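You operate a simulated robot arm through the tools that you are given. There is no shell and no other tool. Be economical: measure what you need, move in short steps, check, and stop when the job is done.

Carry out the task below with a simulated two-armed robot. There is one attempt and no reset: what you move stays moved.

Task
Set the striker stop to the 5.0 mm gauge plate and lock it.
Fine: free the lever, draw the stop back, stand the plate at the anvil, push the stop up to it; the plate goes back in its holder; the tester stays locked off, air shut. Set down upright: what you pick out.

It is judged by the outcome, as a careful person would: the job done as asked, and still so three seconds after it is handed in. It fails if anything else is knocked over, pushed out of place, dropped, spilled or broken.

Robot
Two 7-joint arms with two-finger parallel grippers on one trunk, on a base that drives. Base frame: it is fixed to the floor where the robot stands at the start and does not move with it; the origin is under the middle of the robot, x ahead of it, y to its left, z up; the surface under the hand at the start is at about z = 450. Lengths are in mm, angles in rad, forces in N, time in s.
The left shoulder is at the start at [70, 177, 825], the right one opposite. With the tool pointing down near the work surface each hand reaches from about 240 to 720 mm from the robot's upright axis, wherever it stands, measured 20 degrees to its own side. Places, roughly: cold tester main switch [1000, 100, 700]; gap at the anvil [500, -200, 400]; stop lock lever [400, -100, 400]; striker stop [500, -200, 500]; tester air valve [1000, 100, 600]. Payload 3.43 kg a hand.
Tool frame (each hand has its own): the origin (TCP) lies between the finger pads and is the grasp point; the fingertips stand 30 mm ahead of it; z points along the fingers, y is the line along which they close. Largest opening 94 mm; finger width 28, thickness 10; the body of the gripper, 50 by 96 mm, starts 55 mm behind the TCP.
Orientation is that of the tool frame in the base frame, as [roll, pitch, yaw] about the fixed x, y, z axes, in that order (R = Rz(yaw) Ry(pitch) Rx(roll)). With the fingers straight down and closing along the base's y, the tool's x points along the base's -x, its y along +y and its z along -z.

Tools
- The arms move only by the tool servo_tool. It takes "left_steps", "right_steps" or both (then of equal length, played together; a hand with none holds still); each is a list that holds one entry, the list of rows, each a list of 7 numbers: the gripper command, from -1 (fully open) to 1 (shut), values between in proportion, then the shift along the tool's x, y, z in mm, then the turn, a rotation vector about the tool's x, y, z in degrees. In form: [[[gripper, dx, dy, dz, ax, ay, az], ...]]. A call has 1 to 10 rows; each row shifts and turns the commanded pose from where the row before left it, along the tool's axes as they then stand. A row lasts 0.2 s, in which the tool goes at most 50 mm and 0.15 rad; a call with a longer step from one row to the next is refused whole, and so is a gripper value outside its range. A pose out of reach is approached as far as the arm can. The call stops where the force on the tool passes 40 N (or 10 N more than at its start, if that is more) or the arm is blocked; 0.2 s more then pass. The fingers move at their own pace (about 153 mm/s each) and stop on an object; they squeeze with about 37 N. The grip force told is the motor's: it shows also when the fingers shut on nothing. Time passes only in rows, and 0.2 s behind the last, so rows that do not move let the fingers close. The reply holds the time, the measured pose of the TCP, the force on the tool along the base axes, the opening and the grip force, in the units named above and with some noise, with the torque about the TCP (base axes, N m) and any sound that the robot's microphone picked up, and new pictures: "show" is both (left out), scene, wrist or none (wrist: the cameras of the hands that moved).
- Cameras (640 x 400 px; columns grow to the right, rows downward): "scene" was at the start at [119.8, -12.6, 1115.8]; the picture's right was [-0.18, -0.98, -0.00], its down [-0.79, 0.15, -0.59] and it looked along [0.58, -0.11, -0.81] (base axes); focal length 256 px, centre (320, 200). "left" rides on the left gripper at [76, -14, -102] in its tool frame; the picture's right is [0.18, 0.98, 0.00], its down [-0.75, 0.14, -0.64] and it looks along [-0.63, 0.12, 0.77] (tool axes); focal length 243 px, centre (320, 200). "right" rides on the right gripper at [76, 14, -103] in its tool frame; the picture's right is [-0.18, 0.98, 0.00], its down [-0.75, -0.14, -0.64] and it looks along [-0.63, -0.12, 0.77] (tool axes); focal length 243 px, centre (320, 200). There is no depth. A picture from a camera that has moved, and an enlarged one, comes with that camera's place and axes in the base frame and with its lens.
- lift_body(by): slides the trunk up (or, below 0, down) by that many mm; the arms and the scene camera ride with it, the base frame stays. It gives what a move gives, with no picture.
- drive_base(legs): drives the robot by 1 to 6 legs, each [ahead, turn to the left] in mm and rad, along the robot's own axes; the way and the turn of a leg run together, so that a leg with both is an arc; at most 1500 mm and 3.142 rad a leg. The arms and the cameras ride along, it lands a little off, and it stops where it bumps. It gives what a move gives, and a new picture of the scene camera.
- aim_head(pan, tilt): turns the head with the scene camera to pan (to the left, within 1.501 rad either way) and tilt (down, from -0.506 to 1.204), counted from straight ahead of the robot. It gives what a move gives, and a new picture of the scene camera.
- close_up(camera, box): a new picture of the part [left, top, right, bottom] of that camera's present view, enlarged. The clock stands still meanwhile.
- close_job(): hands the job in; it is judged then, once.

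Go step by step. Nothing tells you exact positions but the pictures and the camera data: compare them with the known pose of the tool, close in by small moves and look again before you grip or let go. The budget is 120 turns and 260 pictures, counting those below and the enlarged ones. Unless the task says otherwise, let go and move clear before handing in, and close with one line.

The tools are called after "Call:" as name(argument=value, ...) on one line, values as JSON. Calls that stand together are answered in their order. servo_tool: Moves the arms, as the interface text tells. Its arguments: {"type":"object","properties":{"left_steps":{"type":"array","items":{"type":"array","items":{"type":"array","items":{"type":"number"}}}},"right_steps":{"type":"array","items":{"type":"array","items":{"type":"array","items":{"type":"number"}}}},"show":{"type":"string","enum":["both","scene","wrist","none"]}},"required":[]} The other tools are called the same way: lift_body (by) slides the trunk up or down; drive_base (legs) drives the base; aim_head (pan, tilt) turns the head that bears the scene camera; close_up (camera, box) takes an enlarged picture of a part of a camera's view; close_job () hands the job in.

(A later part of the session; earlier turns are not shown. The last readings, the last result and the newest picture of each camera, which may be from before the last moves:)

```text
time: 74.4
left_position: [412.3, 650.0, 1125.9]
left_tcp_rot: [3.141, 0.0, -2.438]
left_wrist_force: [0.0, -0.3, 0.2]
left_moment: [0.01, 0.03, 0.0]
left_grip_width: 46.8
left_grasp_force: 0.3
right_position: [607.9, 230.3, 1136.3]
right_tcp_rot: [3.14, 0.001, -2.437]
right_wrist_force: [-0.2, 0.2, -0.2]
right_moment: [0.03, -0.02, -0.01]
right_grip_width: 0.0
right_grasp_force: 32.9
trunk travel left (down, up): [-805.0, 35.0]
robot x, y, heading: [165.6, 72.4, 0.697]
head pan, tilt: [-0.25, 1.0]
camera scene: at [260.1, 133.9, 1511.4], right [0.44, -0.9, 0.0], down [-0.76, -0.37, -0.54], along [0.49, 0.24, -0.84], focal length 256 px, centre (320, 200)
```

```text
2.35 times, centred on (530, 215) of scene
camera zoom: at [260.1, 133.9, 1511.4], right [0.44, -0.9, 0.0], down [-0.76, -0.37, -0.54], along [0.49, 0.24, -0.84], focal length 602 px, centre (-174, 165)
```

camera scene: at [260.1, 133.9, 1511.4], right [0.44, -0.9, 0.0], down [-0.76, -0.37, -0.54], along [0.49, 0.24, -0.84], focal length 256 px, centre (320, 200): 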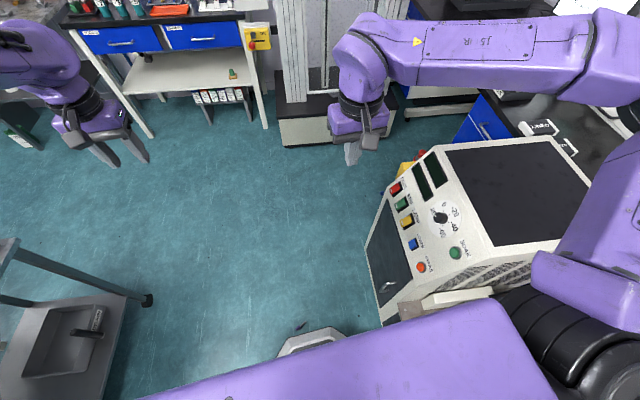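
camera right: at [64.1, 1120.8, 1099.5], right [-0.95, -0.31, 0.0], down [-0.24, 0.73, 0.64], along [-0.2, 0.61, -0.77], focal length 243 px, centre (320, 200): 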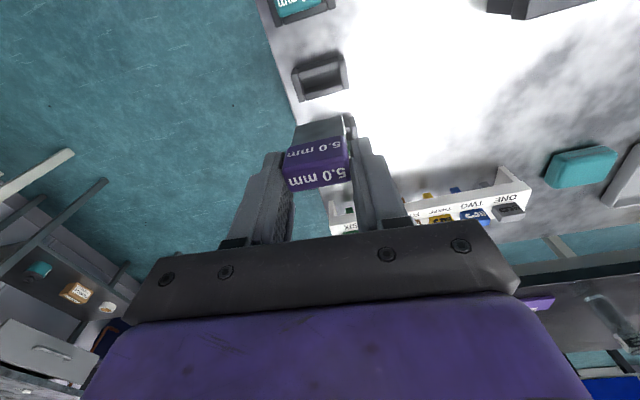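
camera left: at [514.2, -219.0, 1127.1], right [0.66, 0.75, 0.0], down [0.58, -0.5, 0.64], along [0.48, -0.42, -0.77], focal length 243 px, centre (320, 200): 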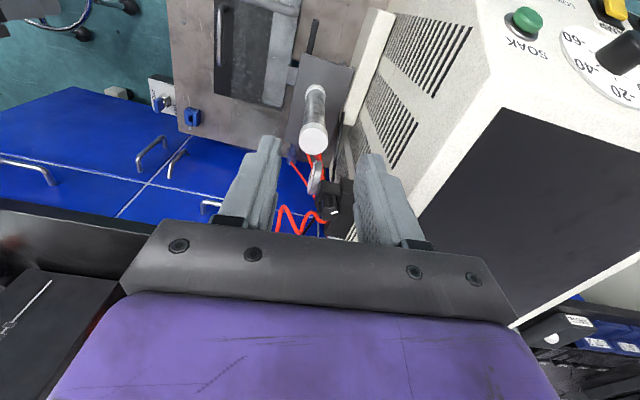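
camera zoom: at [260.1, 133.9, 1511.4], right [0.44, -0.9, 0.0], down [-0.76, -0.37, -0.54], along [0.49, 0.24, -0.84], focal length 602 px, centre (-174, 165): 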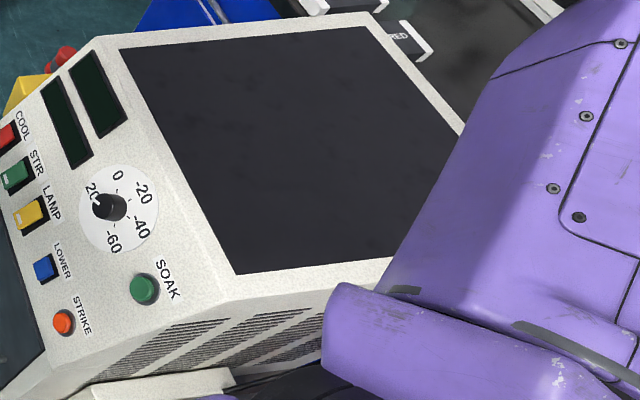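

Found: the 5.0 plate lies on the floor just ahead of my base, around [373, 305], on its narrow side. I'll back off it carefully, and come round to its cap side where the arms have room.

Call:
drive_base(legs=[[-80, 0], [0, 1.25], [517, 0], [0, -2.0]])

Call:
aim_head(pan=-0.35, tilt=1.1)

```text
time: 85.9
left_position: [504.2, 737.9, 1125.3]
left_tcp_rot: [-3.141, 0.001, 3.066]
left_wrist_force: [1.1, -0.4, 0.1]
left_moment: [0.0, -0.01, -0.01]
left_grip_width: 47.1
left_grasp_force: 0.0
right_position: [348.0, 303.2, 1137.5]
right_tcp_rot: [3.141, 0.0, 3.064]
right_wrist_force: [-0.1, 0.2, -0.7]
right_moment: [0.0, 0.02, -0.02]
right_grip_width: 0.3
right_grasp_force: 32.9
trunk travel left (down, up): [-805.0, 35.0]
robot x, y, heading: [-83.5, 502.5, -0.074]
head pan, tilt: [-0.25, 1.0]
camera scene: at [32.9, 476.7, 1511.4], right [-0.32, -0.95, 0.0], down [-0.8, 0.27, -0.54], along [0.51, -0.17, -0.84], focal length 256 px, centre (320, 200)
```

scene: 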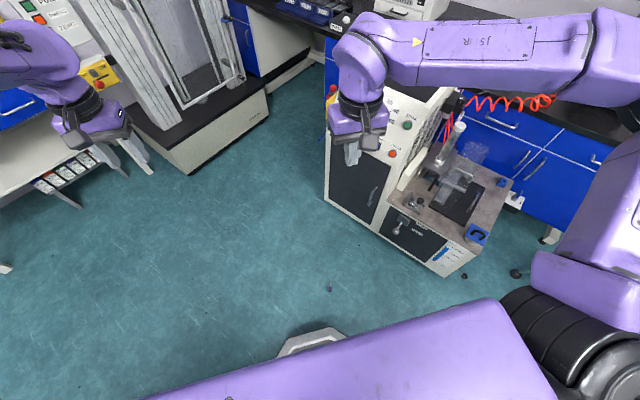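

```text
time: 86.6
left_position: [505.1, 737.9, 1126.0]
left_tcp_rot: [-3.141, 0.001, 3.064]
left_wrist_force: [0.0, -0.5, 0.2]
left_moment: [0.03, 0.03, 0.0]
left_grip_width: 47.1
left_grasp_force: 0.1
right_position: [348.5, 301.9, 1136.8]
right_tcp_rot: [3.141, 0.001, 3.065]
right_wrist_force: [0.5, 0.4, -0.4]
right_moment: [0.01, 0.0, 0.0]
right_grip_width: 0.0
right_grasp_force: 33.4
trunk travel left (down, up): [-805.0, 35.0]
robot x, y, heading: [-81.8, 501.0, -0.075]
head pan, tilt: [-0.351, 1.1]
camera scene: at [24.4, 472.6, 1504.8], right [-0.41, -0.91, 0.0], down [-0.81, 0.37, -0.45], along [0.41, -0.19, -0.89], focal length 256 px, centre (320, 200)
```

scene: 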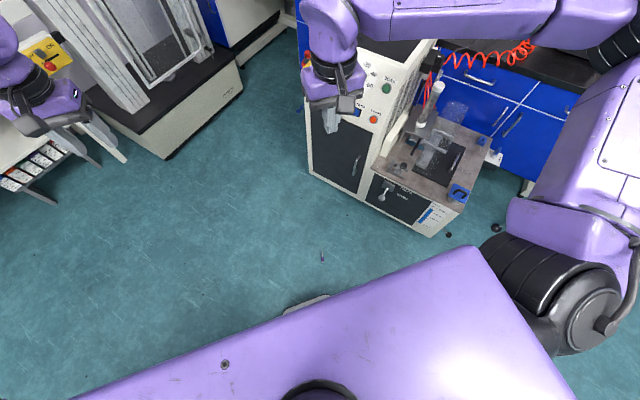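

Call:
close_up(camera="scene", box=[302, 240, 342, 270])

Call:
close_up(camera="right", box=[0, 0, 640, 400])

Call:
close_up(camera="scene", box=[360, 130, 520, 250])

```text
13.33 times, centred on (322, 255) of scene
camera zoom: at [24.4, 472.6, 1504.8], right [-0.41, -0.91, 0.0], down [-0.81, 0.37, -0.45], along [0.41, -0.19, -0.89], focal length 3411 px, centre (293, -533)
```

zoom: 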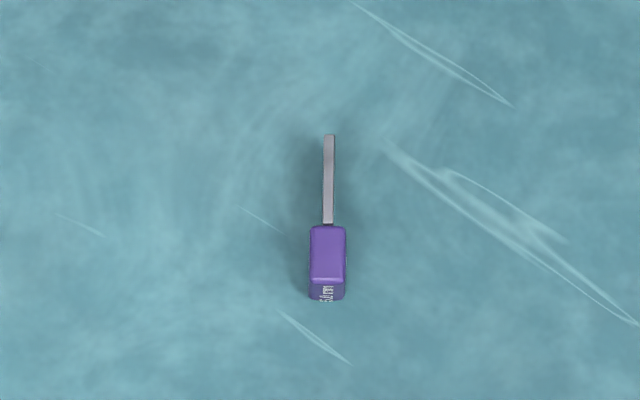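

```text
1.00 times, centred on (320, 200) of right (not enlarged: the box is as wide or as high as the picture)
camera zoom: at [272.4, 322.8, 1239.7], right [0.26, 0.97, 0.0], down [0.74, -0.2, 0.64], along [0.62, -0.17, -0.77], focal length 243 px, centre (320, 200)
```

zoom: 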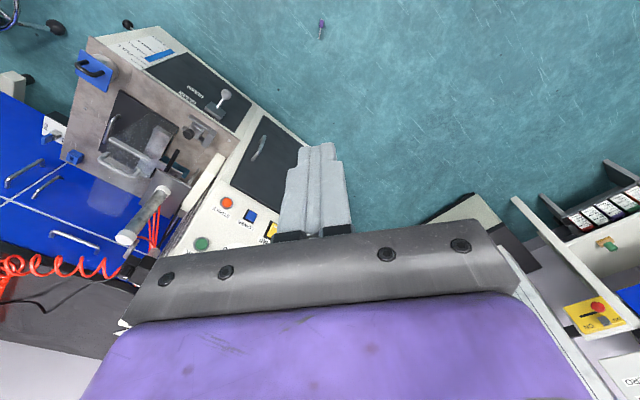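

```text
3.33 times, centred on (440, 190) of scene
camera zoom: at [24.4, 472.6, 1504.8], right [-0.41, -0.91, 0.0], down [-0.81, 0.37, -0.45], along [0.41, -0.19, -0.89], focal length 853 px, centre (-80, 233)
```

zoom: 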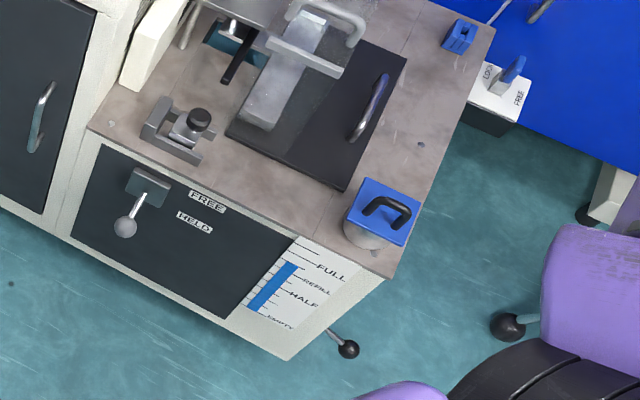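

The plate lies with its cap toward me at about [350, 303], body centre [378, 290]. I'll lower the trunk in stages, watching clearance to the table.

Call:
lift_body(by=-450)

Call:
aim_head(pan=-0.8, tilt=0.8)

```text
refused: -450 is not a number from -400 to 400
```

```text
time: 87.5
left_position: [505.2, 738.5, 1126.6]
left_tcp_rot: [3.139, 0.0, 3.067]
left_wrist_force: [-0.2, -0.1, 1.2]
left_moment: [-0.02, -0.02, 0.05]
left_grip_width: 47.0
left_grasp_force: 0.1
right_position: [347.4, 302.2, 1135.9]
right_tcp_rot: [-3.141, 0.0, 3.066]
right_wrist_force: [0.5, 0.5, 0.3]
right_moment: [-0.02, 0.01, -0.03]
right_grip_width: 0.0
right_grasp_force: 32.8
trunk travel left (down, up): [-805.0, 35.0]
robot x, y, heading: [-83.1, 501.3, -0.078]
head pan, tilt: [-0.799, 0.799]
camera scene: at [18.6, 437.1, 1526.5], right [-0.77, -0.64, 0.0], down [-0.46, 0.55, -0.7], along [0.45, -0.54, -0.72], focal length 256 px, centre (320, 200)
```

scene: 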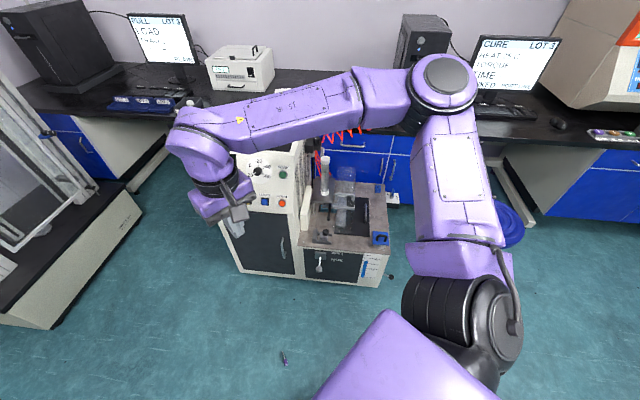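

Call:
lift_body(by=-400)

Call:
lift_body(by=-300)

Call:
aim_head(pan=-0.35, tilt=0.8)

Call:
close_up(camera="right", box=[160, 0, 480, 200])

```text
time: 91.3
left_position: [505.3, 737.8, 725.6]
left_tcp_rot: [3.141, 0.0, 3.067]
left_wrist_force: [0.4, -0.3, 0.3]
left_moment: [-0.02, -0.01, 0.0]
left_grip_width: 47.1
left_grasp_force: 0.0
right_position: [348.7, 302.1, 736.5]
right_tcp_rot: [3.141, 0.0, 3.066]
right_wrist_force: [-0.4, -0.2, -0.4]
right_moment: [-0.02, 0.04, 0.02]
right_grip_width: 0.0
right_grasp_force: 33.0
trunk travel left (down, up): [-405.0, 435.0]
robot x, y, heading: [-82.6, 499.9, -0.08]
head pan, tilt: [-0.799, 0.799]
```

```text
time: 94.3
left_position: [505.7, 737.3, 426.7]
left_tcp_rot: [3.14, 0.001, 3.065]
left_wrist_force: [0.0, 0.3, 0.5]
left_moment: [-0.01, -0.02, -0.01]
left_grip_width: 47.0
left_grasp_force: 0.1
right_position: [348.6, 302.0, 436.1]
right_tcp_rot: [-3.141, 0.0, 3.064]
right_wrist_force: [-0.1, 0.2, -0.2]
right_moment: [-0.04, 0.03, -0.02]
right_grip_width: 0.0
right_grasp_force: 33.2
trunk travel left (down, up): [-105.0, 735.0]
robot x, y, heading: [-81.0, 501.9, -0.074]
head pan, tilt: [-0.799, 0.799]
```

```text
time: 95.2
left_position: [505.3, 738.3, 425.6]
left_tcp_rot: [3.141, 0.0, 3.064]
left_wrist_force: [-1.0, 0.1, -0.3]
left_moment: [0.01, -0.02, 0.0]
left_grip_width: 47.1
left_grasp_force: 0.0
right_position: [348.1, 303.8, 436.5]
right_tcp_rot: [3.141, 0.001, 3.066]
right_wrist_force: [0.0, 0.8, -0.3]
right_moment: [0.03, 0.0, 0.0]
right_grip_width: 0.0
right_grasp_force: 33.0
trunk travel left (down, up): [-105.0, 735.0]
robot x, y, heading: [-82.6, 501.9, -0.081]
head pan, tilt: [-0.351, 0.799]
camera scene: at [40.2, 465.4, 826.6], right [-0.42, -0.91, 0.0], down [-0.65, 0.3, -0.7], along [0.63, -0.29, -0.72], focal length 256 px, centre (320, 200)
```

scene: 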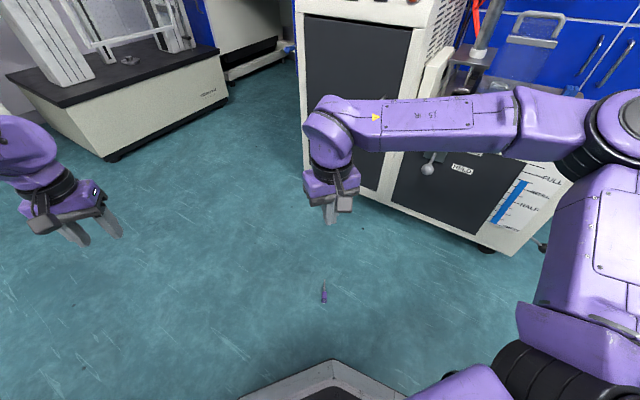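

```text
2.00 times, centred on (320, 100) of right
camera zoom: at [272.3, 322.9, 539.7], right [0.26, 0.97, 0.0], down [0.74, -0.2, 0.64], along [0.62, -0.17, -0.77], focal length 485 px, centre (320, 400)
```

zoom: 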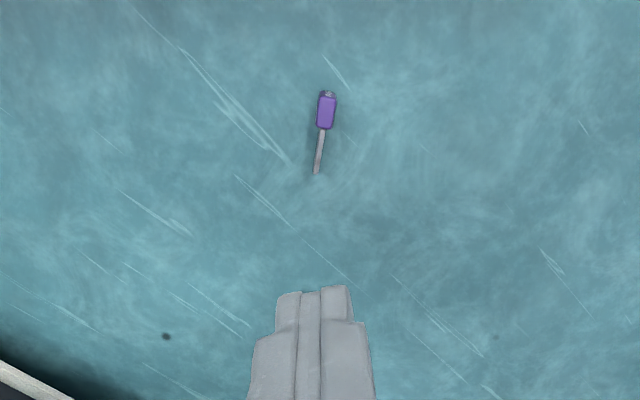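

Call:
lift_body(by=-100)

Call:
servo_tool(right_steps=[[[-1, -36.7, -8.2, 0, 0, 0, 0], [-1, 0, 0, 30, 0, 0, 7.1], [-1, 0, 0, 30, 0, 0, 7.1], [-1, 0, 0, 30, 0, 0, 7.0], [-1, 0, 0, 40, 0, 0, 0], [-1, 0, 0, 40, 0, 0, 0], [-1, 0, 0, 0, 0, 0, 0]]])

Call:
close_up(camera="right", box=[200, 0, 440, 200])

```text
time: 96.5
left_position: [503.5, 737.6, 326.1]
left_tcp_rot: [-3.141, -0.002, 3.063]
left_wrist_force: [1.1, -0.4, 0.5]
left_moment: [0.0, 0.02, -0.03]
left_grip_width: 47.0
left_grasp_force: 0.0
right_position: [347.1, 302.0, 335.8]
right_tcp_rot: [-3.14, -0.001, 3.064]
right_wrist_force: [0.7, -0.2, -0.2]
right_moment: [0.03, -0.01, 0.01]
right_grip_width: 0.1
right_grasp_force: 32.9
trunk travel left (down, up): [-5.0, 835.0]
robot x, y, heading: [-79.8, 500.9, -0.077]
head pan, tilt: [-0.351, 0.799]
```

```text
time: 98.1
left_position: [504.9, 738.4, 326.1]
left_tcp_rot: [3.141, -0.001, 3.065]
left_wrist_force: [-0.1, -0.4, 0.0]
left_moment: [0.0, -0.03, 0.0]
left_grip_width: 47.0
left_grasp_force: 0.2
right_position: [383.7, 293.3, 166.5]
right_tcp_rot: [3.142, 0.001, 2.695]
right_wrist_force: [0.2, 0.4, 0.0]
right_moment: [-0.02, 0.01, 0.0]
right_grip_width: 94.0
right_grasp_force: 0.2
trunk travel left (down, up): [-5.0, 835.0]
robot x, y, heading: [-82.2, 505.5, -0.074]
head pan, tilt: [-0.351, 0.799]
camera scene: at [40.2, 465.4, 726.6], right [-0.41, -0.91, 0.0], down [-0.65, 0.3, -0.7], along [0.63, -0.29, -0.72], focal length 256 px, centre (320, 200)
camera right: at [320.3, 339.0, 269.4], right [0.59, 0.81, 0.0], down [0.62, -0.45, 0.64], along [0.52, -0.38, -0.77], focal length 243 px, centre (320, 200)
```

scene: 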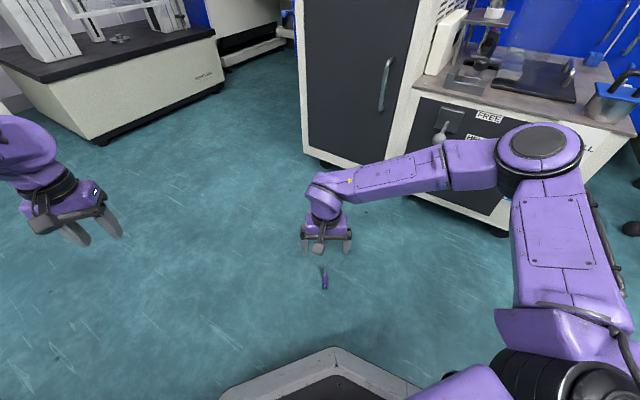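
right: 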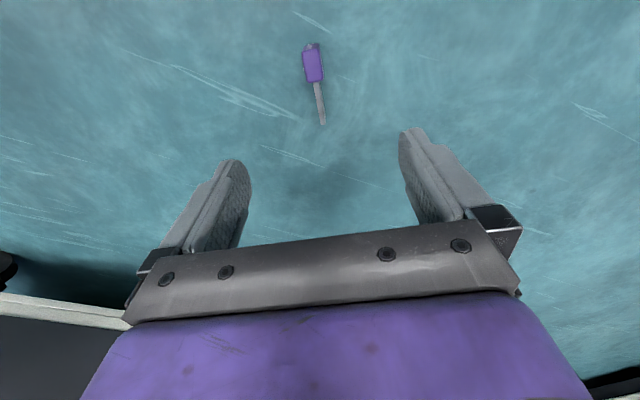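

```text
2.00 times, centred on (320, 100) of right
camera zoom: at [320.3, 339.0, 269.4], right [0.59, 0.81, 0.0], down [0.62, -0.45, 0.64], along [0.52, -0.38, -0.77], focal length 485 px, centre (320, 400)
```

zoom: 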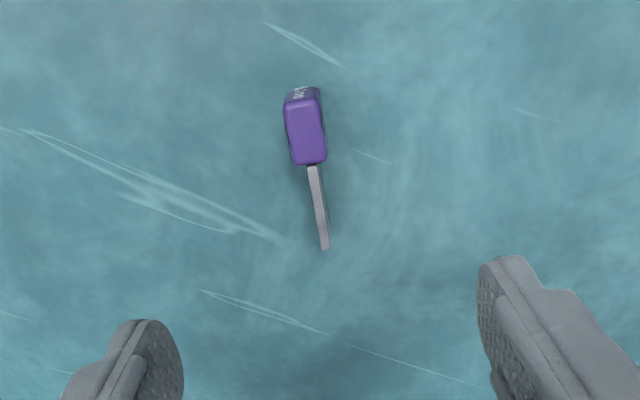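

Well aligned. Descend to the plate body and grip.

Call:
servo_tool(right_steps=[[[-1, 0, 0, 40, 0, 0, 0], [-1, 0, 0, 40, 0, 0, 0], [-0.4, 0, 0, 25, 0, 0, 0], [-0.4, 0, 0, 20, 0, 0, 0], [-0.4, 0, 0, 0, 0, 0, 0]]], show="wrist")

Call:
close_up(camera="scene", box=[285, 210, 365, 300])

```text
time: 99.3
left_position: [504.4, 737.1, 326.2]
left_tcp_rot: [3.142, -0.001, 3.064]
left_wrist_force: [0.1, 0.4, -0.6]
left_moment: [0.02, -0.02, 0.0]
left_grip_width: 47.0
left_grasp_force: 0.0
right_position: [382.6, 291.8, 41.3]
right_tcp_rot: [-3.14, 0.0, 2.694]
right_wrist_force: [-0.4, 0.0, -0.3]
right_moment: [0.0, 0.0, -0.02]
right_grip_width: 65.8
right_grasp_force: 0.1
trunk travel left (down, up): [-5.0, 835.0]
robot x, y, heading: [-83.6, 499.6, -0.079]
head pan, tilt: [-0.351, 0.799]
camera right: at [319.8, 337.8, 145.1], right [0.59, 0.81, 0.0], down [0.62, -0.45, 0.64], along [0.52, -0.38, -0.77], focal length 243 px, centre (320, 200)
```

right: 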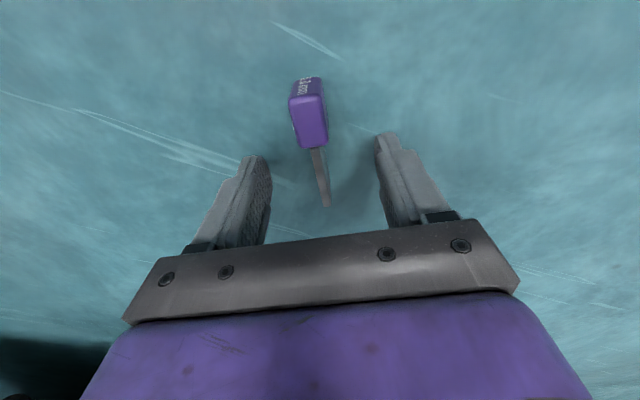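

```text
4.44 times, centred on (325, 255) of scene
camera zoom: at [40.2, 465.4, 726.6], right [-0.41, -0.91, 0.0], down [-0.65, 0.3, -0.7], along [0.63, -0.29, -0.72], focal length 1137 px, centre (298, -44)
```

zoom: 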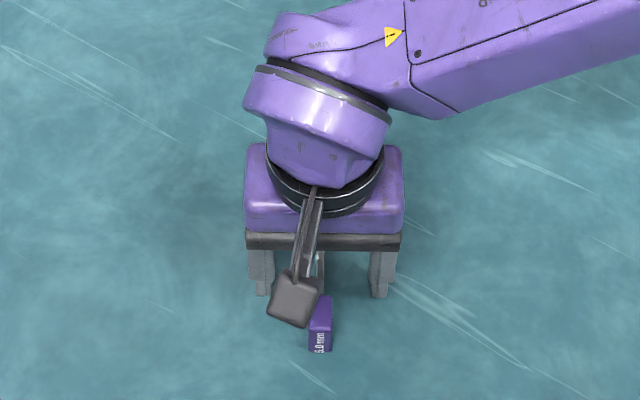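

Call:
servo_tool(right_steps=[[[-0.4, 0, 0, 5, 0, 0, 0], [0.3, 0, 0, 0, 0, 0, 0], [1, 0, 0, 0, 0, 0, 0], [1, 0, 0, 0, 0, 0, 0], [1, 0, 0, 0, 0, 0, 0]]], show="wrist")

```text
time: 100.5
left_position: [503.5, 737.4, 326.8]
left_tcp_rot: [3.14, 0.001, 3.065]
left_wrist_force: [-0.1, -0.1, -0.1]
left_moment: [-0.04, 0.01, -0.01]
left_grip_width: 47.0
left_grasp_force: 0.1
right_position: [383.4, 291.2, 38.5]
right_tcp_rot: [-3.141, 0.003, 2.695]
right_wrist_force: [0.4, 1.0, 14.2]
right_moment: [-0.05, -0.16, -0.03]
right_grip_width: 4.1
right_grasp_force: 36.9
trunk travel left (down, up): [-5.0, 835.0]
robot x, y, heading: [-81.4, 503.5, -0.075]
head pan, tilt: [-0.351, 0.799]
camera right: at [320.5, 337.9, 141.6], right [0.59, 0.81, 0.0], down [0.62, -0.45, 0.64], along [0.52, -0.38, -0.77], focal length 243 px, centre (320, 200)
```

right: 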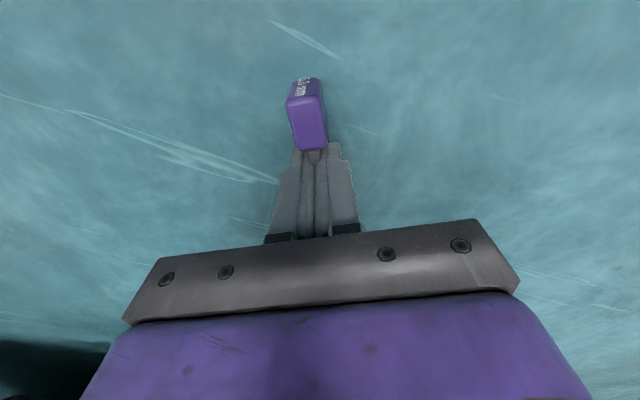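

Gripped by the body (≈5 mm). Lift gently and check.

Call:
servo_tool(right_steps=[[[1, 0, 0, -10, 0, 0, 0], [1, 0, 0, -20, 0, 0, 0], [1, 0, 0, -30, 0, 0, 0], [1, 0, 0, -40, 0, 0, 0], [1, 0, 0, -40, 0, 0, 0], [1, 0, 0, -40, 0, 0, 0], [1, 0, 0, 0, 0, 0, 0]]], show="wrist")

Call:
lift_body(by=400)

Call:
aim_head(pan=-0.1, tilt=0.8)

```text
time: 102.1
left_position: [504.6, 737.6, 325.1]
left_tcp_rot: [-3.141, -0.002, 3.063]
left_wrist_force: [-0.1, -0.9, -0.3]
left_moment: [0.03, -0.04, -0.01]
left_grip_width: 47.0
left_grasp_force: 0.1
right_position: [384.2, 292.4, 216.0]
right_tcp_rot: [3.141, 0.001, 2.694]
right_wrist_force: [0.1, 0.1, -1.4]
right_moment: [-0.01, -0.01, 0.03]
right_grip_width: 4.2
right_grasp_force: 37.0
trunk travel left (down, up): [-5.0, 835.0]
robot x, y, heading: [-80.7, 503.4, -0.076]
head pan, tilt: [-0.351, 0.799]
camera right: at [320.6, 337.6, 319.7], right [0.59, 0.81, 0.0], down [0.62, -0.45, 0.64], along [0.52, -0.38, -0.77], focal length 243 px, centre (320, 200)
```

right: 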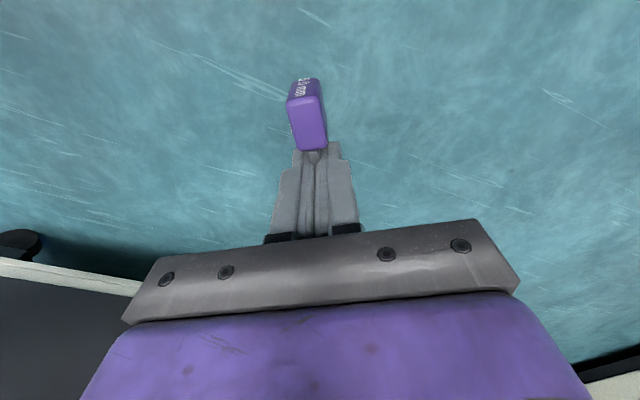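

```text
time: 106.0
left_position: [504.8, 738.6, 726.2]
left_tcp_rot: [-3.141, 0.0, 3.067]
left_wrist_force: [-0.3, -0.5, 0.3]
left_moment: [0.01, 0.02, 0.02]
left_grip_width: 47.0
left_grasp_force: 0.1
right_position: [384.5, 291.2, 615.9]
right_tcp_rot: [-3.141, 0.0, 2.696]
right_wrist_force: [-0.1, 0.1, -0.3]
right_moment: [-0.02, 0.01, 0.01]
right_grip_width: 3.8
right_grasp_force: 37.2
trunk travel left (down, up): [-405.0, 435.0]
robot x, y, heading: [-79.7, 503.1, -0.08]
head pan, tilt: [-0.351, 0.799]
```

```text
time: 106.7
left_position: [503.8, 738.0, 726.7]
left_tcp_rot: [-3.142, 0.0, 3.064]
left_wrist_force: [0.3, -0.7, 0.4]
left_moment: [0.04, -0.05, 0.0]
left_grip_width: 47.0
left_grasp_force: 0.1
right_position: [384.5, 291.5, 616.4]
right_tcp_rot: [-3.142, -0.001, 2.694]
right_wrist_force: [0.1, -0.8, -0.4]
right_moment: [0.01, -0.04, -0.01]
right_grip_width: 4.1
right_grasp_force: 37.1
trunk travel left (down, up): [-405.0, 435.0]
robot x, y, heading: [-77.0, 498.6, -0.075]
head pan, tilt: [-0.099, 0.799]
camera scene: at [46.4, 484.6, 1126.5], right [-0.18, -0.98, 0.0], down [-0.71, 0.13, -0.7], along [0.69, -0.12, -0.72], focal length 256 px, centre (320, 200)
```

scene: 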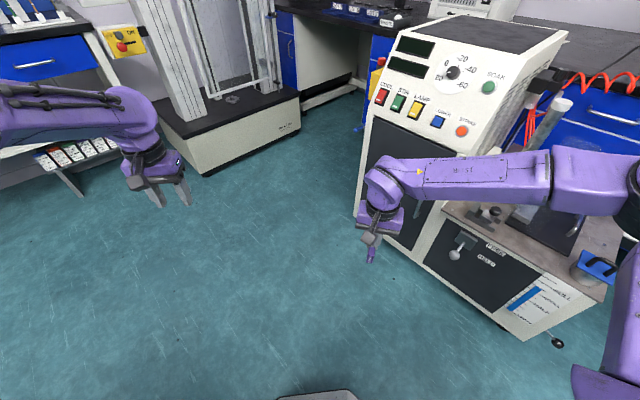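

Plate is secure. To get a proper top grip I'll hand it over: the right hand will turn to point left with the cap up, then the left hand takes the cap from above. Begin re-orienting the right hand.

Call:
servo_tool(right_steps=[[[1, 0, 10, -28, 0, 0, -7.1], [1, 0, 10, -28, 0, 0, -7.1], [1, 0, 10, -28, 0, 0, -7.0], [1, 0, 0, 0, -4.62, 4.62, 4.62], [1, 0, 0, 0, -4.62, 4.62, 4.62], [1, 0, 0, 0, -4.62, 4.62, 4.62], [1, 0, 0, 0, -4.62, 4.62, 4.62], [1, 0, 0, 0, -4.62, 4.62, 4.62], [1, 0, 0, 0, -4.62, 4.62, 4.62]]], show="scene")

```text
time: 108.7
left_position: [504.7, 735.9, 726.1]
left_tcp_rot: [3.141, 0.001, 3.065]
left_wrist_force: [-0.4, -0.2, -0.2]
left_moment: [0.03, -0.02, 0.01]
left_grip_width: 47.0
left_grasp_force: 0.1
right_position: [394.0, 319.3, 700.9]
right_tcp_rot: [2.754, -0.573, 2.678]
right_wrist_force: [-0.6, 1.2, -0.2]
right_moment: [-0.01, 0.0, 0.01]
right_grip_width: 4.1
right_grasp_force: 36.9
trunk travel left (down, up): [-405.0, 435.0]
robot x, y, heading: [-85.0, 501.5, -0.079]
head pan, tilt: [-0.099, 0.799]
camera scene: at [46.5, 484.3, 1126.5], right [-0.18, -0.98, 0.0], down [-0.71, 0.13, -0.7], along [0.69, -0.12, -0.72], focal length 256 px, centre (320, 200)
```

scene: 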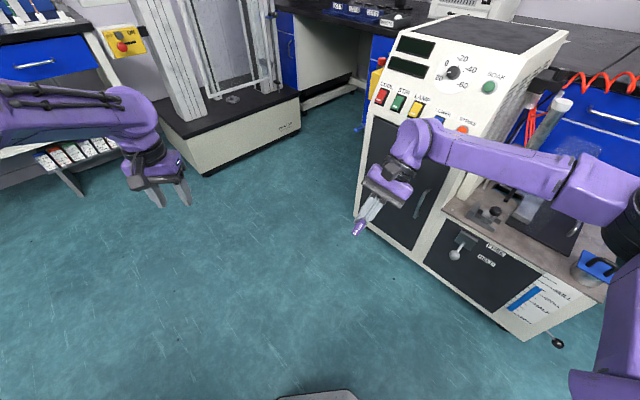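

Call:
servo_tool(right_steps=[[[1, 0, 0, 0, -4.62, 4.62, 4.62], [1, 0, 0, 0, -4.62, 4.62, 4.62], [1, 0, 0, 0, -4.62, 4.62, 4.62], [1, 0, 0, 0, -4.62, 4.62, 4.62], [1, 0, 0, 0, -4.62, 4.62, 4.62], [1, 0, 0, 0, -4.62, 4.62, 4.62], [1, 0, 0, 0, -4.62, 4.62, 4.62], [1, 0, 0, 0, -4.62, 4.62, 4.62], [1, 0, 0, 0, -4.62, 4.62, 4.62], [1, 0, 0, 0, 0, 0, 0]]])

```text
time: 110.9
left_position: [504.1, 737.9, 725.7]
left_tcp_rot: [-3.141, 0.001, 3.066]
left_wrist_force: [0.8, -0.3, 0.7]
left_moment: [0.01, -0.01, 0.01]
left_grip_width: 47.1
left_grasp_force: 0.0
right_position: [393.1, 319.2, 699.9]
right_tcp_rot: [-1.301, -1.568, -0.349]
right_wrist_force: [0.1, -0.4, -0.9]
right_moment: [-0.04, 0.0, 0.0]
right_grip_width: 4.1
right_grasp_force: 37.4
trunk travel left (down, up): [-405.0, 435.0]
robot x, y, heading: [-77.5, 499.7, -0.078]
head pan, tilt: [-0.099, 0.799]
camera scene: at [46.4, 484.8, 1126.5], right [-0.18, -0.98, 0.0], down [-0.71, 0.13, -0.7], along [0.69, -0.12, -0.72], focal length 256 px, centre (320, 200)
camera right: at [399.2, 216.6, 776.8], right [0.98, -0.08, -0.19], down [-0.19, -0.63, -0.75], along [-0.06, 0.77, -0.63], focal length 243 px, centre (320, 200)
```

scene: 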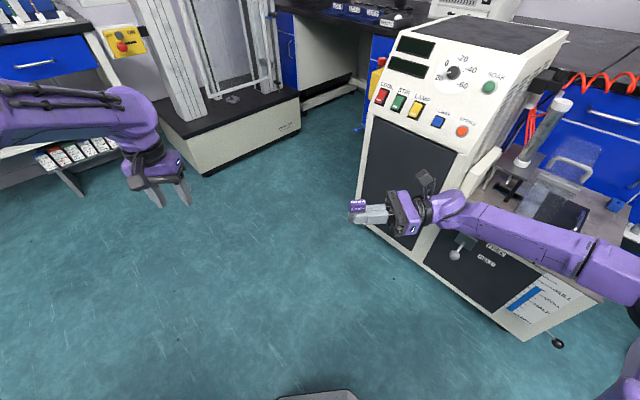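
right: 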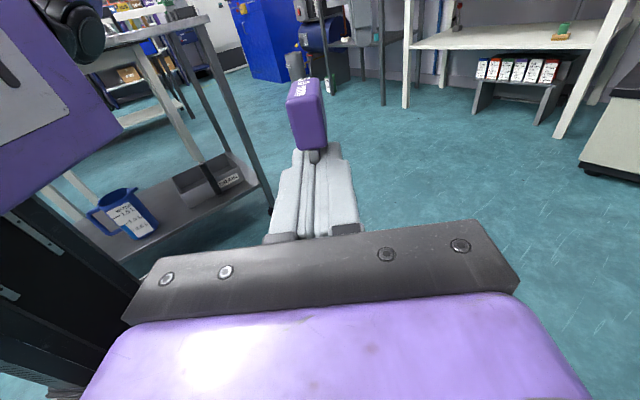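

The plate is upright in the right hand. I'll keep this firm grip for the drive: raise the trunk, and go to the tester in short legs.

Call:
lift_body(by=400)

Call:
drive_base(legs=[[0, -0.3], [0, -0.3], [0, -0.29]])

Call:
drive_base(legs=[[80, 0], [80, 0], [80, 0], [80, 0], [80, 0], [85, 0]])

Call:
aim_head(pan=0.1, tilt=1.1)

```text
time: 114.8
left_position: [504.7, 737.9, 1125.4]
left_tcp_rot: [-3.14, 0.001, 3.064]
left_wrist_force: [0.2, -0.8, -0.8]
left_moment: [-0.03, -0.01, 0.01]
left_grip_width: 46.9
left_grasp_force: 0.0
right_position: [393.2, 318.5, 1099.9]
right_tcp_rot: [1.557, -1.569, 3.078]
right_wrist_force: [-0.5, 0.8, -0.9]
right_moment: [0.01, 0.03, 0.02]
right_grip_width: 3.9
right_grasp_force: 36.7
trunk travel left (down, up): [-805.0, 35.0]
robot x, y, heading: [-81.1, 501.5, -0.078]
head pan, tilt: [-0.099, 0.799]
```

```text
time: 118.1
left_position: [471.5, 196.0, 1125.5]
left_tcp_rot: [-3.142, -0.001, 2.176]
left_wrist_force: [0.2, 0.6, -0.7]
left_moment: [0.0, 0.02, 0.04]
left_grip_width: 47.2
left_grasp_force: 0.1
right_position: [77.2, 18.5, 1099.6]
right_tcp_rot: [-2.495, -1.569, -0.043]
right_wrist_force: [0.3, 0.2, -1.0]
right_moment: [-0.01, 0.01, 0.01]
right_grip_width: 4.0
right_grasp_force: 37.4
trunk travel left (down, up): [-805.0, 35.0]
robot x, y, heading: [-77.9, 506.2, -0.965]
head pan, tilt: [-0.099, 0.799]
camera scene: at [-14.7, 391.3, 1526.5], right [-0.87, -0.48, 0.0], down [-0.35, 0.63, -0.7], along [0.34, -0.61, -0.72], focal length 256 px, centre (320, 200)
```

scene: 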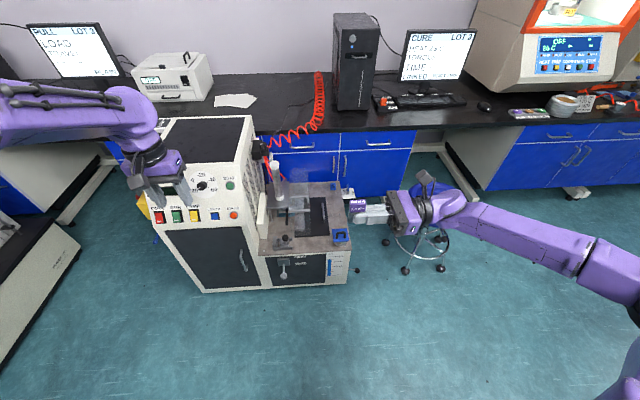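

```text
time: 123.0
left_position: [743.0, -196.0, 1132.4]
left_tcp_rot: [-3.14, 0.021, 2.174]
left_wrist_force: [-0.1, -0.9, -0.6]
left_moment: [0.09, 0.02, 0.04]
left_grip_width: 47.1
left_grasp_force: 0.2
right_position: [346.6, -369.9, 1103.8]
right_tcp_rot: [1.597, -1.561, 2.145]
right_wrist_force: [0.6, -0.8, -1.1]
right_moment: [0.03, -0.05, 0.06]
right_grip_width: 4.2
right_grasp_force: 36.9
trunk travel left (down, up): [-805.0, 35.0]
robot x, y, heading: [196.2, 101.2, -0.963]
head pan, tilt: [-0.099, 0.799]
stopped in leg 6: the robot was blocked; the commanded pose is now the measured one
camera scene: at [276.1, -30.0, 1525.1], right [-0.87, -0.48, 0.0], down [-0.35, 0.64, -0.68], along [0.33, -0.6, -0.73], focal length 256 px, centre (320, 200)
```

scene: 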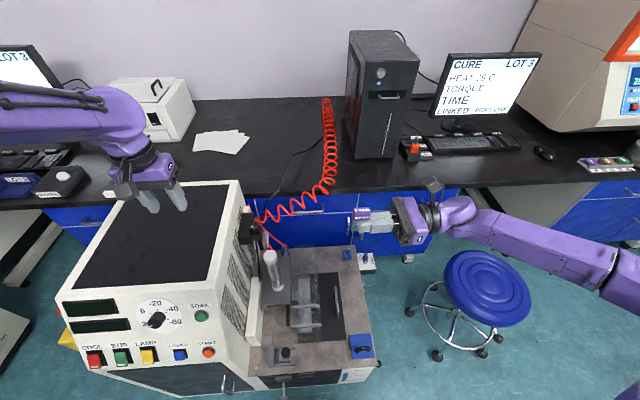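

```text
time: 123.8
left_position: [732.2, -181.9, 1140.5]
left_tcp_rot: [3.141, 0.04, 2.175]
left_wrist_force: [-0.5, -0.2, 0.1]
left_moment: [-0.03, -0.02, 0.05]
left_grip_width: 47.1
left_grasp_force: 0.1
right_position: [337.2, -357.4, 1109.6]
right_tcp_rot: [1.561, -1.546, 2.183]
right_wrist_force: [0.5, -0.1, -0.2]
right_moment: [-0.03, 0.01, 0.01]
right_grip_width: 4.4
right_grasp_force: 37.4
trunk travel left (down, up): [-805.0, 35.0]
robot x, y, heading: [196.3, 99.9, -0.963]
head pan, tilt: [0.099, 1.1]
camera scene: at [263.6, 12.1, 1504.7], right [-0.76, -0.65, 0.0], down [-0.58, 0.68, -0.45], along [0.29, -0.35, -0.89], focal length 256 px, centre (320, 200)
```

scene: 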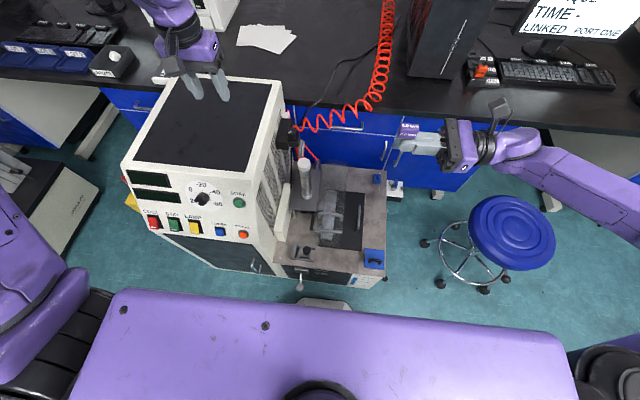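

The base touched something at the very end and the robot is slightly tilted; I back off at once.

Call:
drive_base(legs=[[-50, 0]])

Call:
close_up(camera="scene", box=[260, 150, 400, 310])

```text
time: 124.7
left_position: [708.1, -143.6, 1137.1]
left_tcp_rot: [3.141, 0.035, 2.175]
left_wrist_force: [0.1, 1.1, -0.8]
left_moment: [0.05, 0.01, -0.01]
left_grip_width: 46.9
left_grasp_force: 0.1
right_position: [310.8, -318.7, 1107.5]
right_tcp_rot: [1.572, -1.548, 2.176]
right_wrist_force: [1.8, -0.7, -1.6]
right_moment: [0.02, 0.01, 0.03]
right_grip_width: 4.3
right_grasp_force: 37.3
trunk travel left (down, up): [-805.0, 35.0]
robot x, y, heading: [166.1, 144.9, -0.965]
head pan, tilt: [0.099, 1.1]
camera scene: at [238.2, 49.4, 1504.1], right [-0.76, -0.65, 0.0], down [-0.58, 0.68, -0.45], along [0.29, -0.34, -0.89], focal length 256 px, centre (320, 200)
```

scene: 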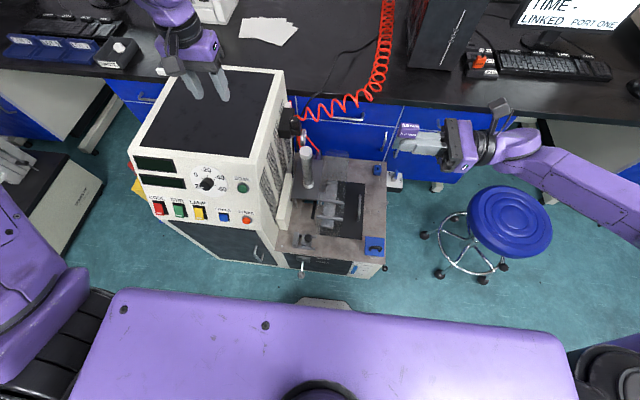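

```text
2.50 times, centred on (330, 230) of scene
camera zoom: at [238.2, 49.4, 1504.1], right [-0.76, -0.65, 0.0], down [-0.58, 0.68, -0.45], along [0.29, -0.34, -0.89], focal length 640 px, centre (295, 125)
```

zoom: 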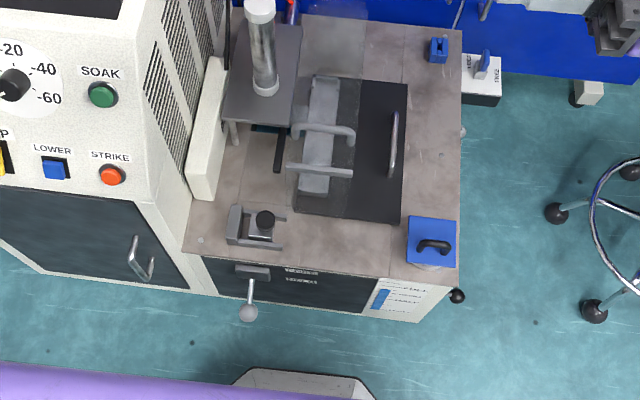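

No lasting tilt; only the arms were jostled, and the plate is still held. I'll draw the left hand back from above the tester, move up slightly, and lower the trunk to working height.

Call:
servo_tool(left_steps=[[[0, 46, -13, 0, 0, 0, 0], [0, 46, -13, 0, 0, 0, 0], [0, 46, -13, 0, 0, 0, 0], [0, 46, -13, 0, 0, 0, 0], [0, 46, -13, 0, 0, 0, 0], [0, 46, -13, 0, 0, 0, 0], [0, 0, 0, 0, 0, 0, 0]]], show="none")

Call:
drive_base(legs=[[20, 0]])

Call:
lift_body(by=-300)

Call:
aim_head(pan=0.2, tilt=1.1)

```text
time: 126.3
left_position: [496.8, 9.2, 1146.8]
left_tcp_rot: [-3.14, 0.039, 2.175]
left_wrist_force: [-0.5, 0.2, -0.5]
left_moment: [-0.02, 0.04, -0.02]
left_grip_width: 46.9
left_grasp_force: 0.0
left hand out of reach, approached as far as the arm can: row 6
right_position: [309.2, -312.8, 1111.6]
right_tcp_rot: [1.628, -1.541, 2.116]
right_wrist_force: [0.6, 0.3, -0.3]
right_moment: [0.0, 0.06, 0.01]
right_grip_width: 4.0
right_grasp_force: 37.0
trunk travel left (down, up): [-805.0, 35.0]
robot x, y, heading: [167.4, 143.5, -0.968]
head pan, tilt: [0.099, 1.1]
```

```text
time: 127.1
left_position: [502.9, -5.1, 1146.7]
left_tcp_rot: [3.141, 0.042, 2.175]
left_wrist_force: [-0.5, 0.8, 0.2]
left_moment: [-0.03, 0.0, -0.01]
left_grip_width: 47.0
left_grasp_force: 0.1
right_position: [316.5, -327.2, 1112.0]
right_tcp_rot: [1.563, -1.536, 2.183]
right_wrist_force: [-0.2, 0.3, -1.2]
right_moment: [0.0, -0.02, -0.06]
right_grip_width: 4.0
right_grasp_force: 36.9
trunk travel left (down, up): [-805.0, 35.0]
robot x, y, heading: [178.6, 125.3, -0.967]
head pan, tilt: [0.099, 1.1]
camera scene: at [241.9, 43.7, 1505.3], right [-0.76, -0.65, 0.0], down [-0.58, 0.68, -0.46], along [0.3, -0.35, -0.89], focal length 256 px, centre (320, 200)
```

scene: 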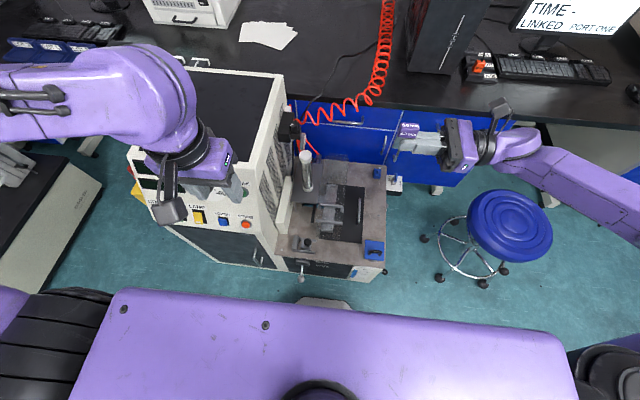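

```text
time: 130.1
left_position: [506.3, -8.4, 847.7]
left_tcp_rot: [3.141, 0.038, 2.174]
left_wrist_force: [-0.1, 0.9, -1.0]
left_moment: [-0.01, 0.01, -0.01]
left_grip_width: 46.7
left_grasp_force: 0.1
right_position: [318.6, -329.8, 810.2]
right_tcp_rot: [1.565, -1.543, 2.178]
right_wrist_force: [0.1, -0.7, -1.4]
right_moment: [0.0, 0.05, 0.0]
right_grip_width: 4.2
right_grasp_force: 36.7
trunk travel left (down, up): [-505.0, 335.0]
robot x, y, heading: [177.2, 127.5, -0.966]
head pan, tilt: [0.099, 1.1]
```

```text
time: 130.8
left_position: [507.3, -9.3, 848.1]
left_tcp_rot: [-3.141, 0.041, 2.173]
left_wrist_force: [0.0, 0.1, 0.1]
left_moment: [-0.02, -0.01, -0.04]
left_grip_width: 47.0
left_grasp_force: 0.0
right_position: [319.2, -331.6, 811.7]
right_tcp_rot: [1.565, -1.543, 2.181]
right_wrist_force: [0.0, -0.1, -0.5]
right_moment: [-0.01, 0.03, -0.05]
right_grip_width: 4.1
right_grasp_force: 37.1
trunk travel left (down, up): [-505.0, 335.0]
robot x, y, heading: [177.8, 126.4, -0.966]
head pan, tilt: [0.201, 1.1]
camera scene: at [249.9, 43.5, 1204.8], right [-0.69, -0.72, 0.0], down [-0.64, 0.62, -0.45], along [0.33, -0.31, -0.89], focal length 256 px, centre (320, 200)
```

scene: 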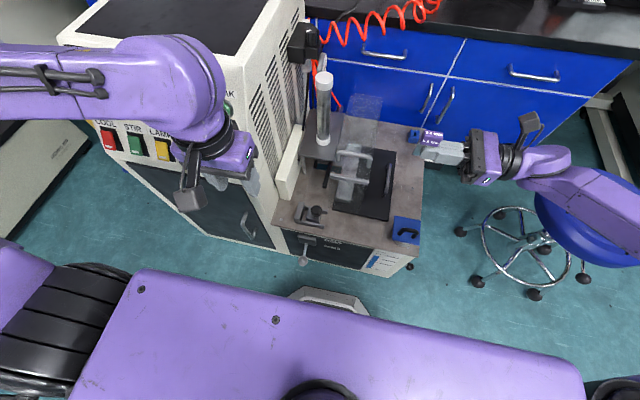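

Call:
close_up(camera="scene", box=[270, 180, 370, 280])

Call:
close_up(camera="left", box=[0, 0, 640, 400])

```text
4.00 times, centred on (320, 230) of scene
camera zoom: at [249.9, 43.5, 1204.8], right [-0.69, -0.72, 0.0], down [-0.64, 0.62, -0.45], along [0.33, -0.31, -0.89], focal length 1023 px, centre (320, 80)
```

zoom: 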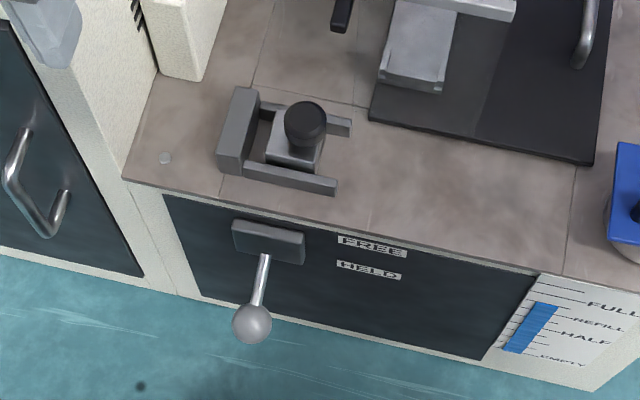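

```text
1.00 times, centred on (320, 200) of left (not enlarged: the box is as wide or as high as the picture)
camera zoom: at [449.6, 49.5, 946.0], right [0.7, 0.71, -0.01], down [0.53, -0.52, 0.67], along [0.47, -0.48, -0.74], focal length 243 px, centre (320, 200)
```

zoom: 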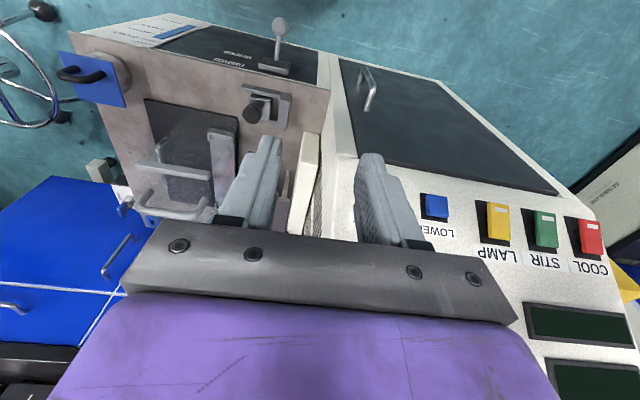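

Call:
aim_head(pan=-0.9, tilt=0.8)

```text
time: 132.1
left_position: [506.8, -8.1, 848.4]
left_tcp_rot: [-3.141, 0.038, 2.174]
left_wrist_force: [0.2, -0.3, -0.2]
left_moment: [-0.01, 0.01, 0.01]
left_grip_width: 46.9
left_grasp_force: 0.0
right_position: [318.3, -329.3, 809.8]
right_tcp_rot: [1.567, -1.546, 2.177]
right_wrist_force: [-0.4, -0.4, -1.2]
right_moment: [-0.04, -0.02, -0.03]
right_grip_width: 4.0
right_grasp_force: 37.2
trunk travel left (down, up): [-505.0, 335.0]
robot x, y, heading: [177.7, 127.6, -0.967]
head pan, tilt: [-0.901, 0.799]
camera scene: at [181.0, 10.1, 1226.5], right [-0.96, 0.29, 0.0], down [0.21, 0.69, -0.7], along [-0.2, -0.67, -0.72], focal length 256 px, centre (320, 200)
```

scene: 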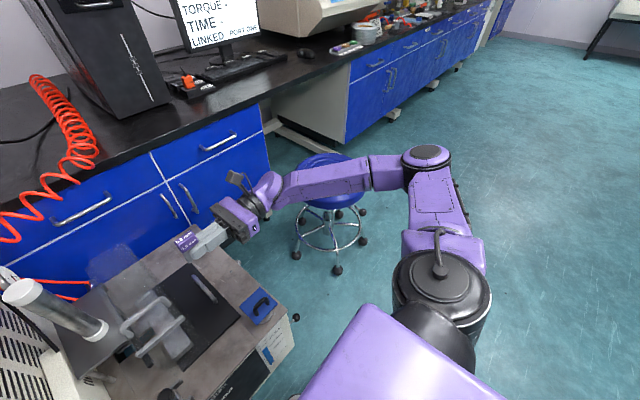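

The arm is clear of the stool. Lower the trunk further for the lever.

Call:
lift_body(by=-165)

Call:
aim_head(pan=0.4, tilt=1.1)

Call:
close_up(camera="left", box=[160, 0, 400, 150])

Call:
close_up(camera="scene", box=[300, 170, 460, 290])

```text
time: 134.0
left_position: [506.3, -7.7, 682.5]
left_tcp_rot: [-3.141, 0.04, 2.175]
left_wrist_force: [0.2, -0.2, -0.5]
left_moment: [-0.05, -0.01, 0.01]
left_grip_width: 47.1
left_grasp_force: 0.0
right_position: [317.8, -330.5, 645.5]
right_tcp_rot: [1.566, -1.544, 2.179]
right_wrist_force: [0.0, 0.6, 0.0]
right_moment: [0.02, 0.0, -0.01]
right_grip_width: 4.5
right_grasp_force: 36.8
trunk travel left (down, up): [-340.0, 500.0]
robot x, y, heading: [180.9, 129.2, -0.963]
head pan, tilt: [-0.901, 0.799]
```

```text
time: 135.4
left_position: [505.8, -7.7, 682.4]
left_tcp_rot: [3.141, 0.037, 2.175]
left_wrist_force: [0.0, -0.5, -0.2]
left_moment: [0.02, 0.02, 0.0]
left_grip_width: 47.1
left_grasp_force: 0.0
right_position: [318.3, -330.7, 645.2]
right_tcp_rot: [1.566, -1.543, 2.178]
right_wrist_force: [0.2, -0.1, -1.2]
right_moment: [-0.03, 0.01, 0.02]
right_grip_width: 4.2
right_grasp_force: 36.5
trunk travel left (down, up): [-340.0, 500.0]
robot x, y, heading: [178.9, 128.4, -0.965]
head pan, tilt: [0.4, 1.1]
camera scene: at [257.7, 53.4, 1039.8], right [-0.54, -0.84, 0.0], down [-0.75, 0.48, -0.45], along [0.38, -0.24, -0.89], focal length 256 px, centre (320, 200)
```

scene: 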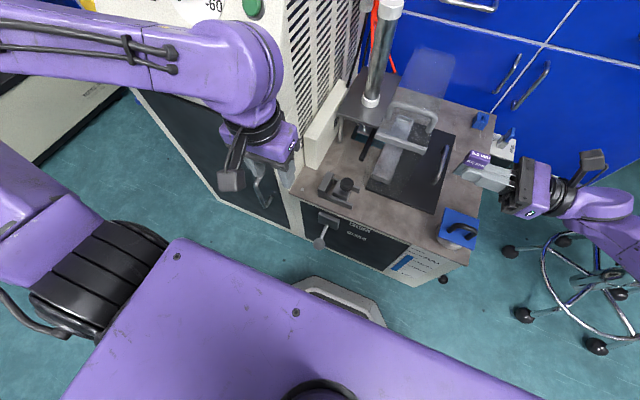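

```text
2.67 times, centred on (280, 75) of left
camera zoom: at [449.6, 49.5, 781.0], right [0.7, 0.71, -0.01], down [0.53, -0.52, 0.67], along [0.47, -0.48, -0.74], focal length 647 px, centre (427, 533)
```

zoom: 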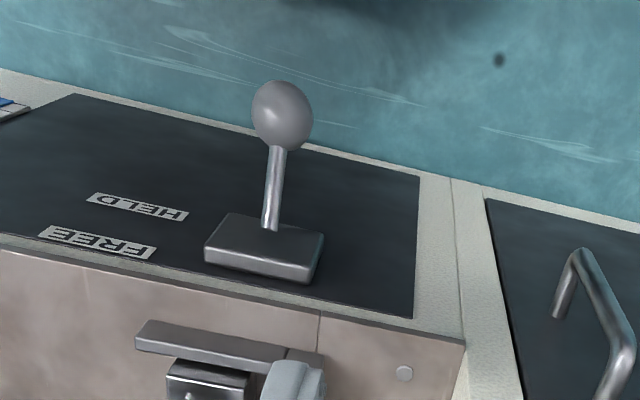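

```text
3.33 times, centred on (380, 230) of scene
camera zoom: at [257.7, 53.4, 1039.8], right [-0.54, -0.84, 0.0], down [-0.75, 0.48, -0.45], along [0.38, -0.24, -0.89], focal length 853 px, centre (120, 100)
```

zoom: 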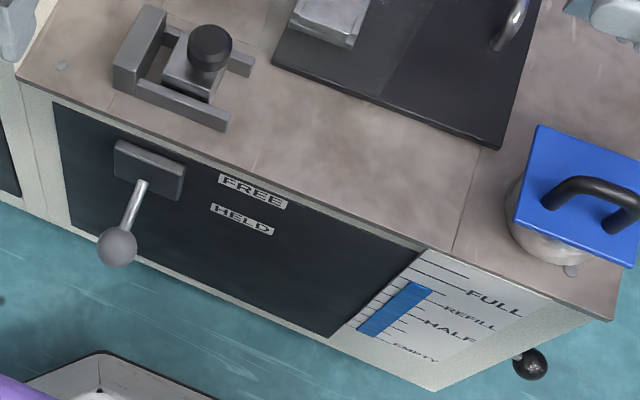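

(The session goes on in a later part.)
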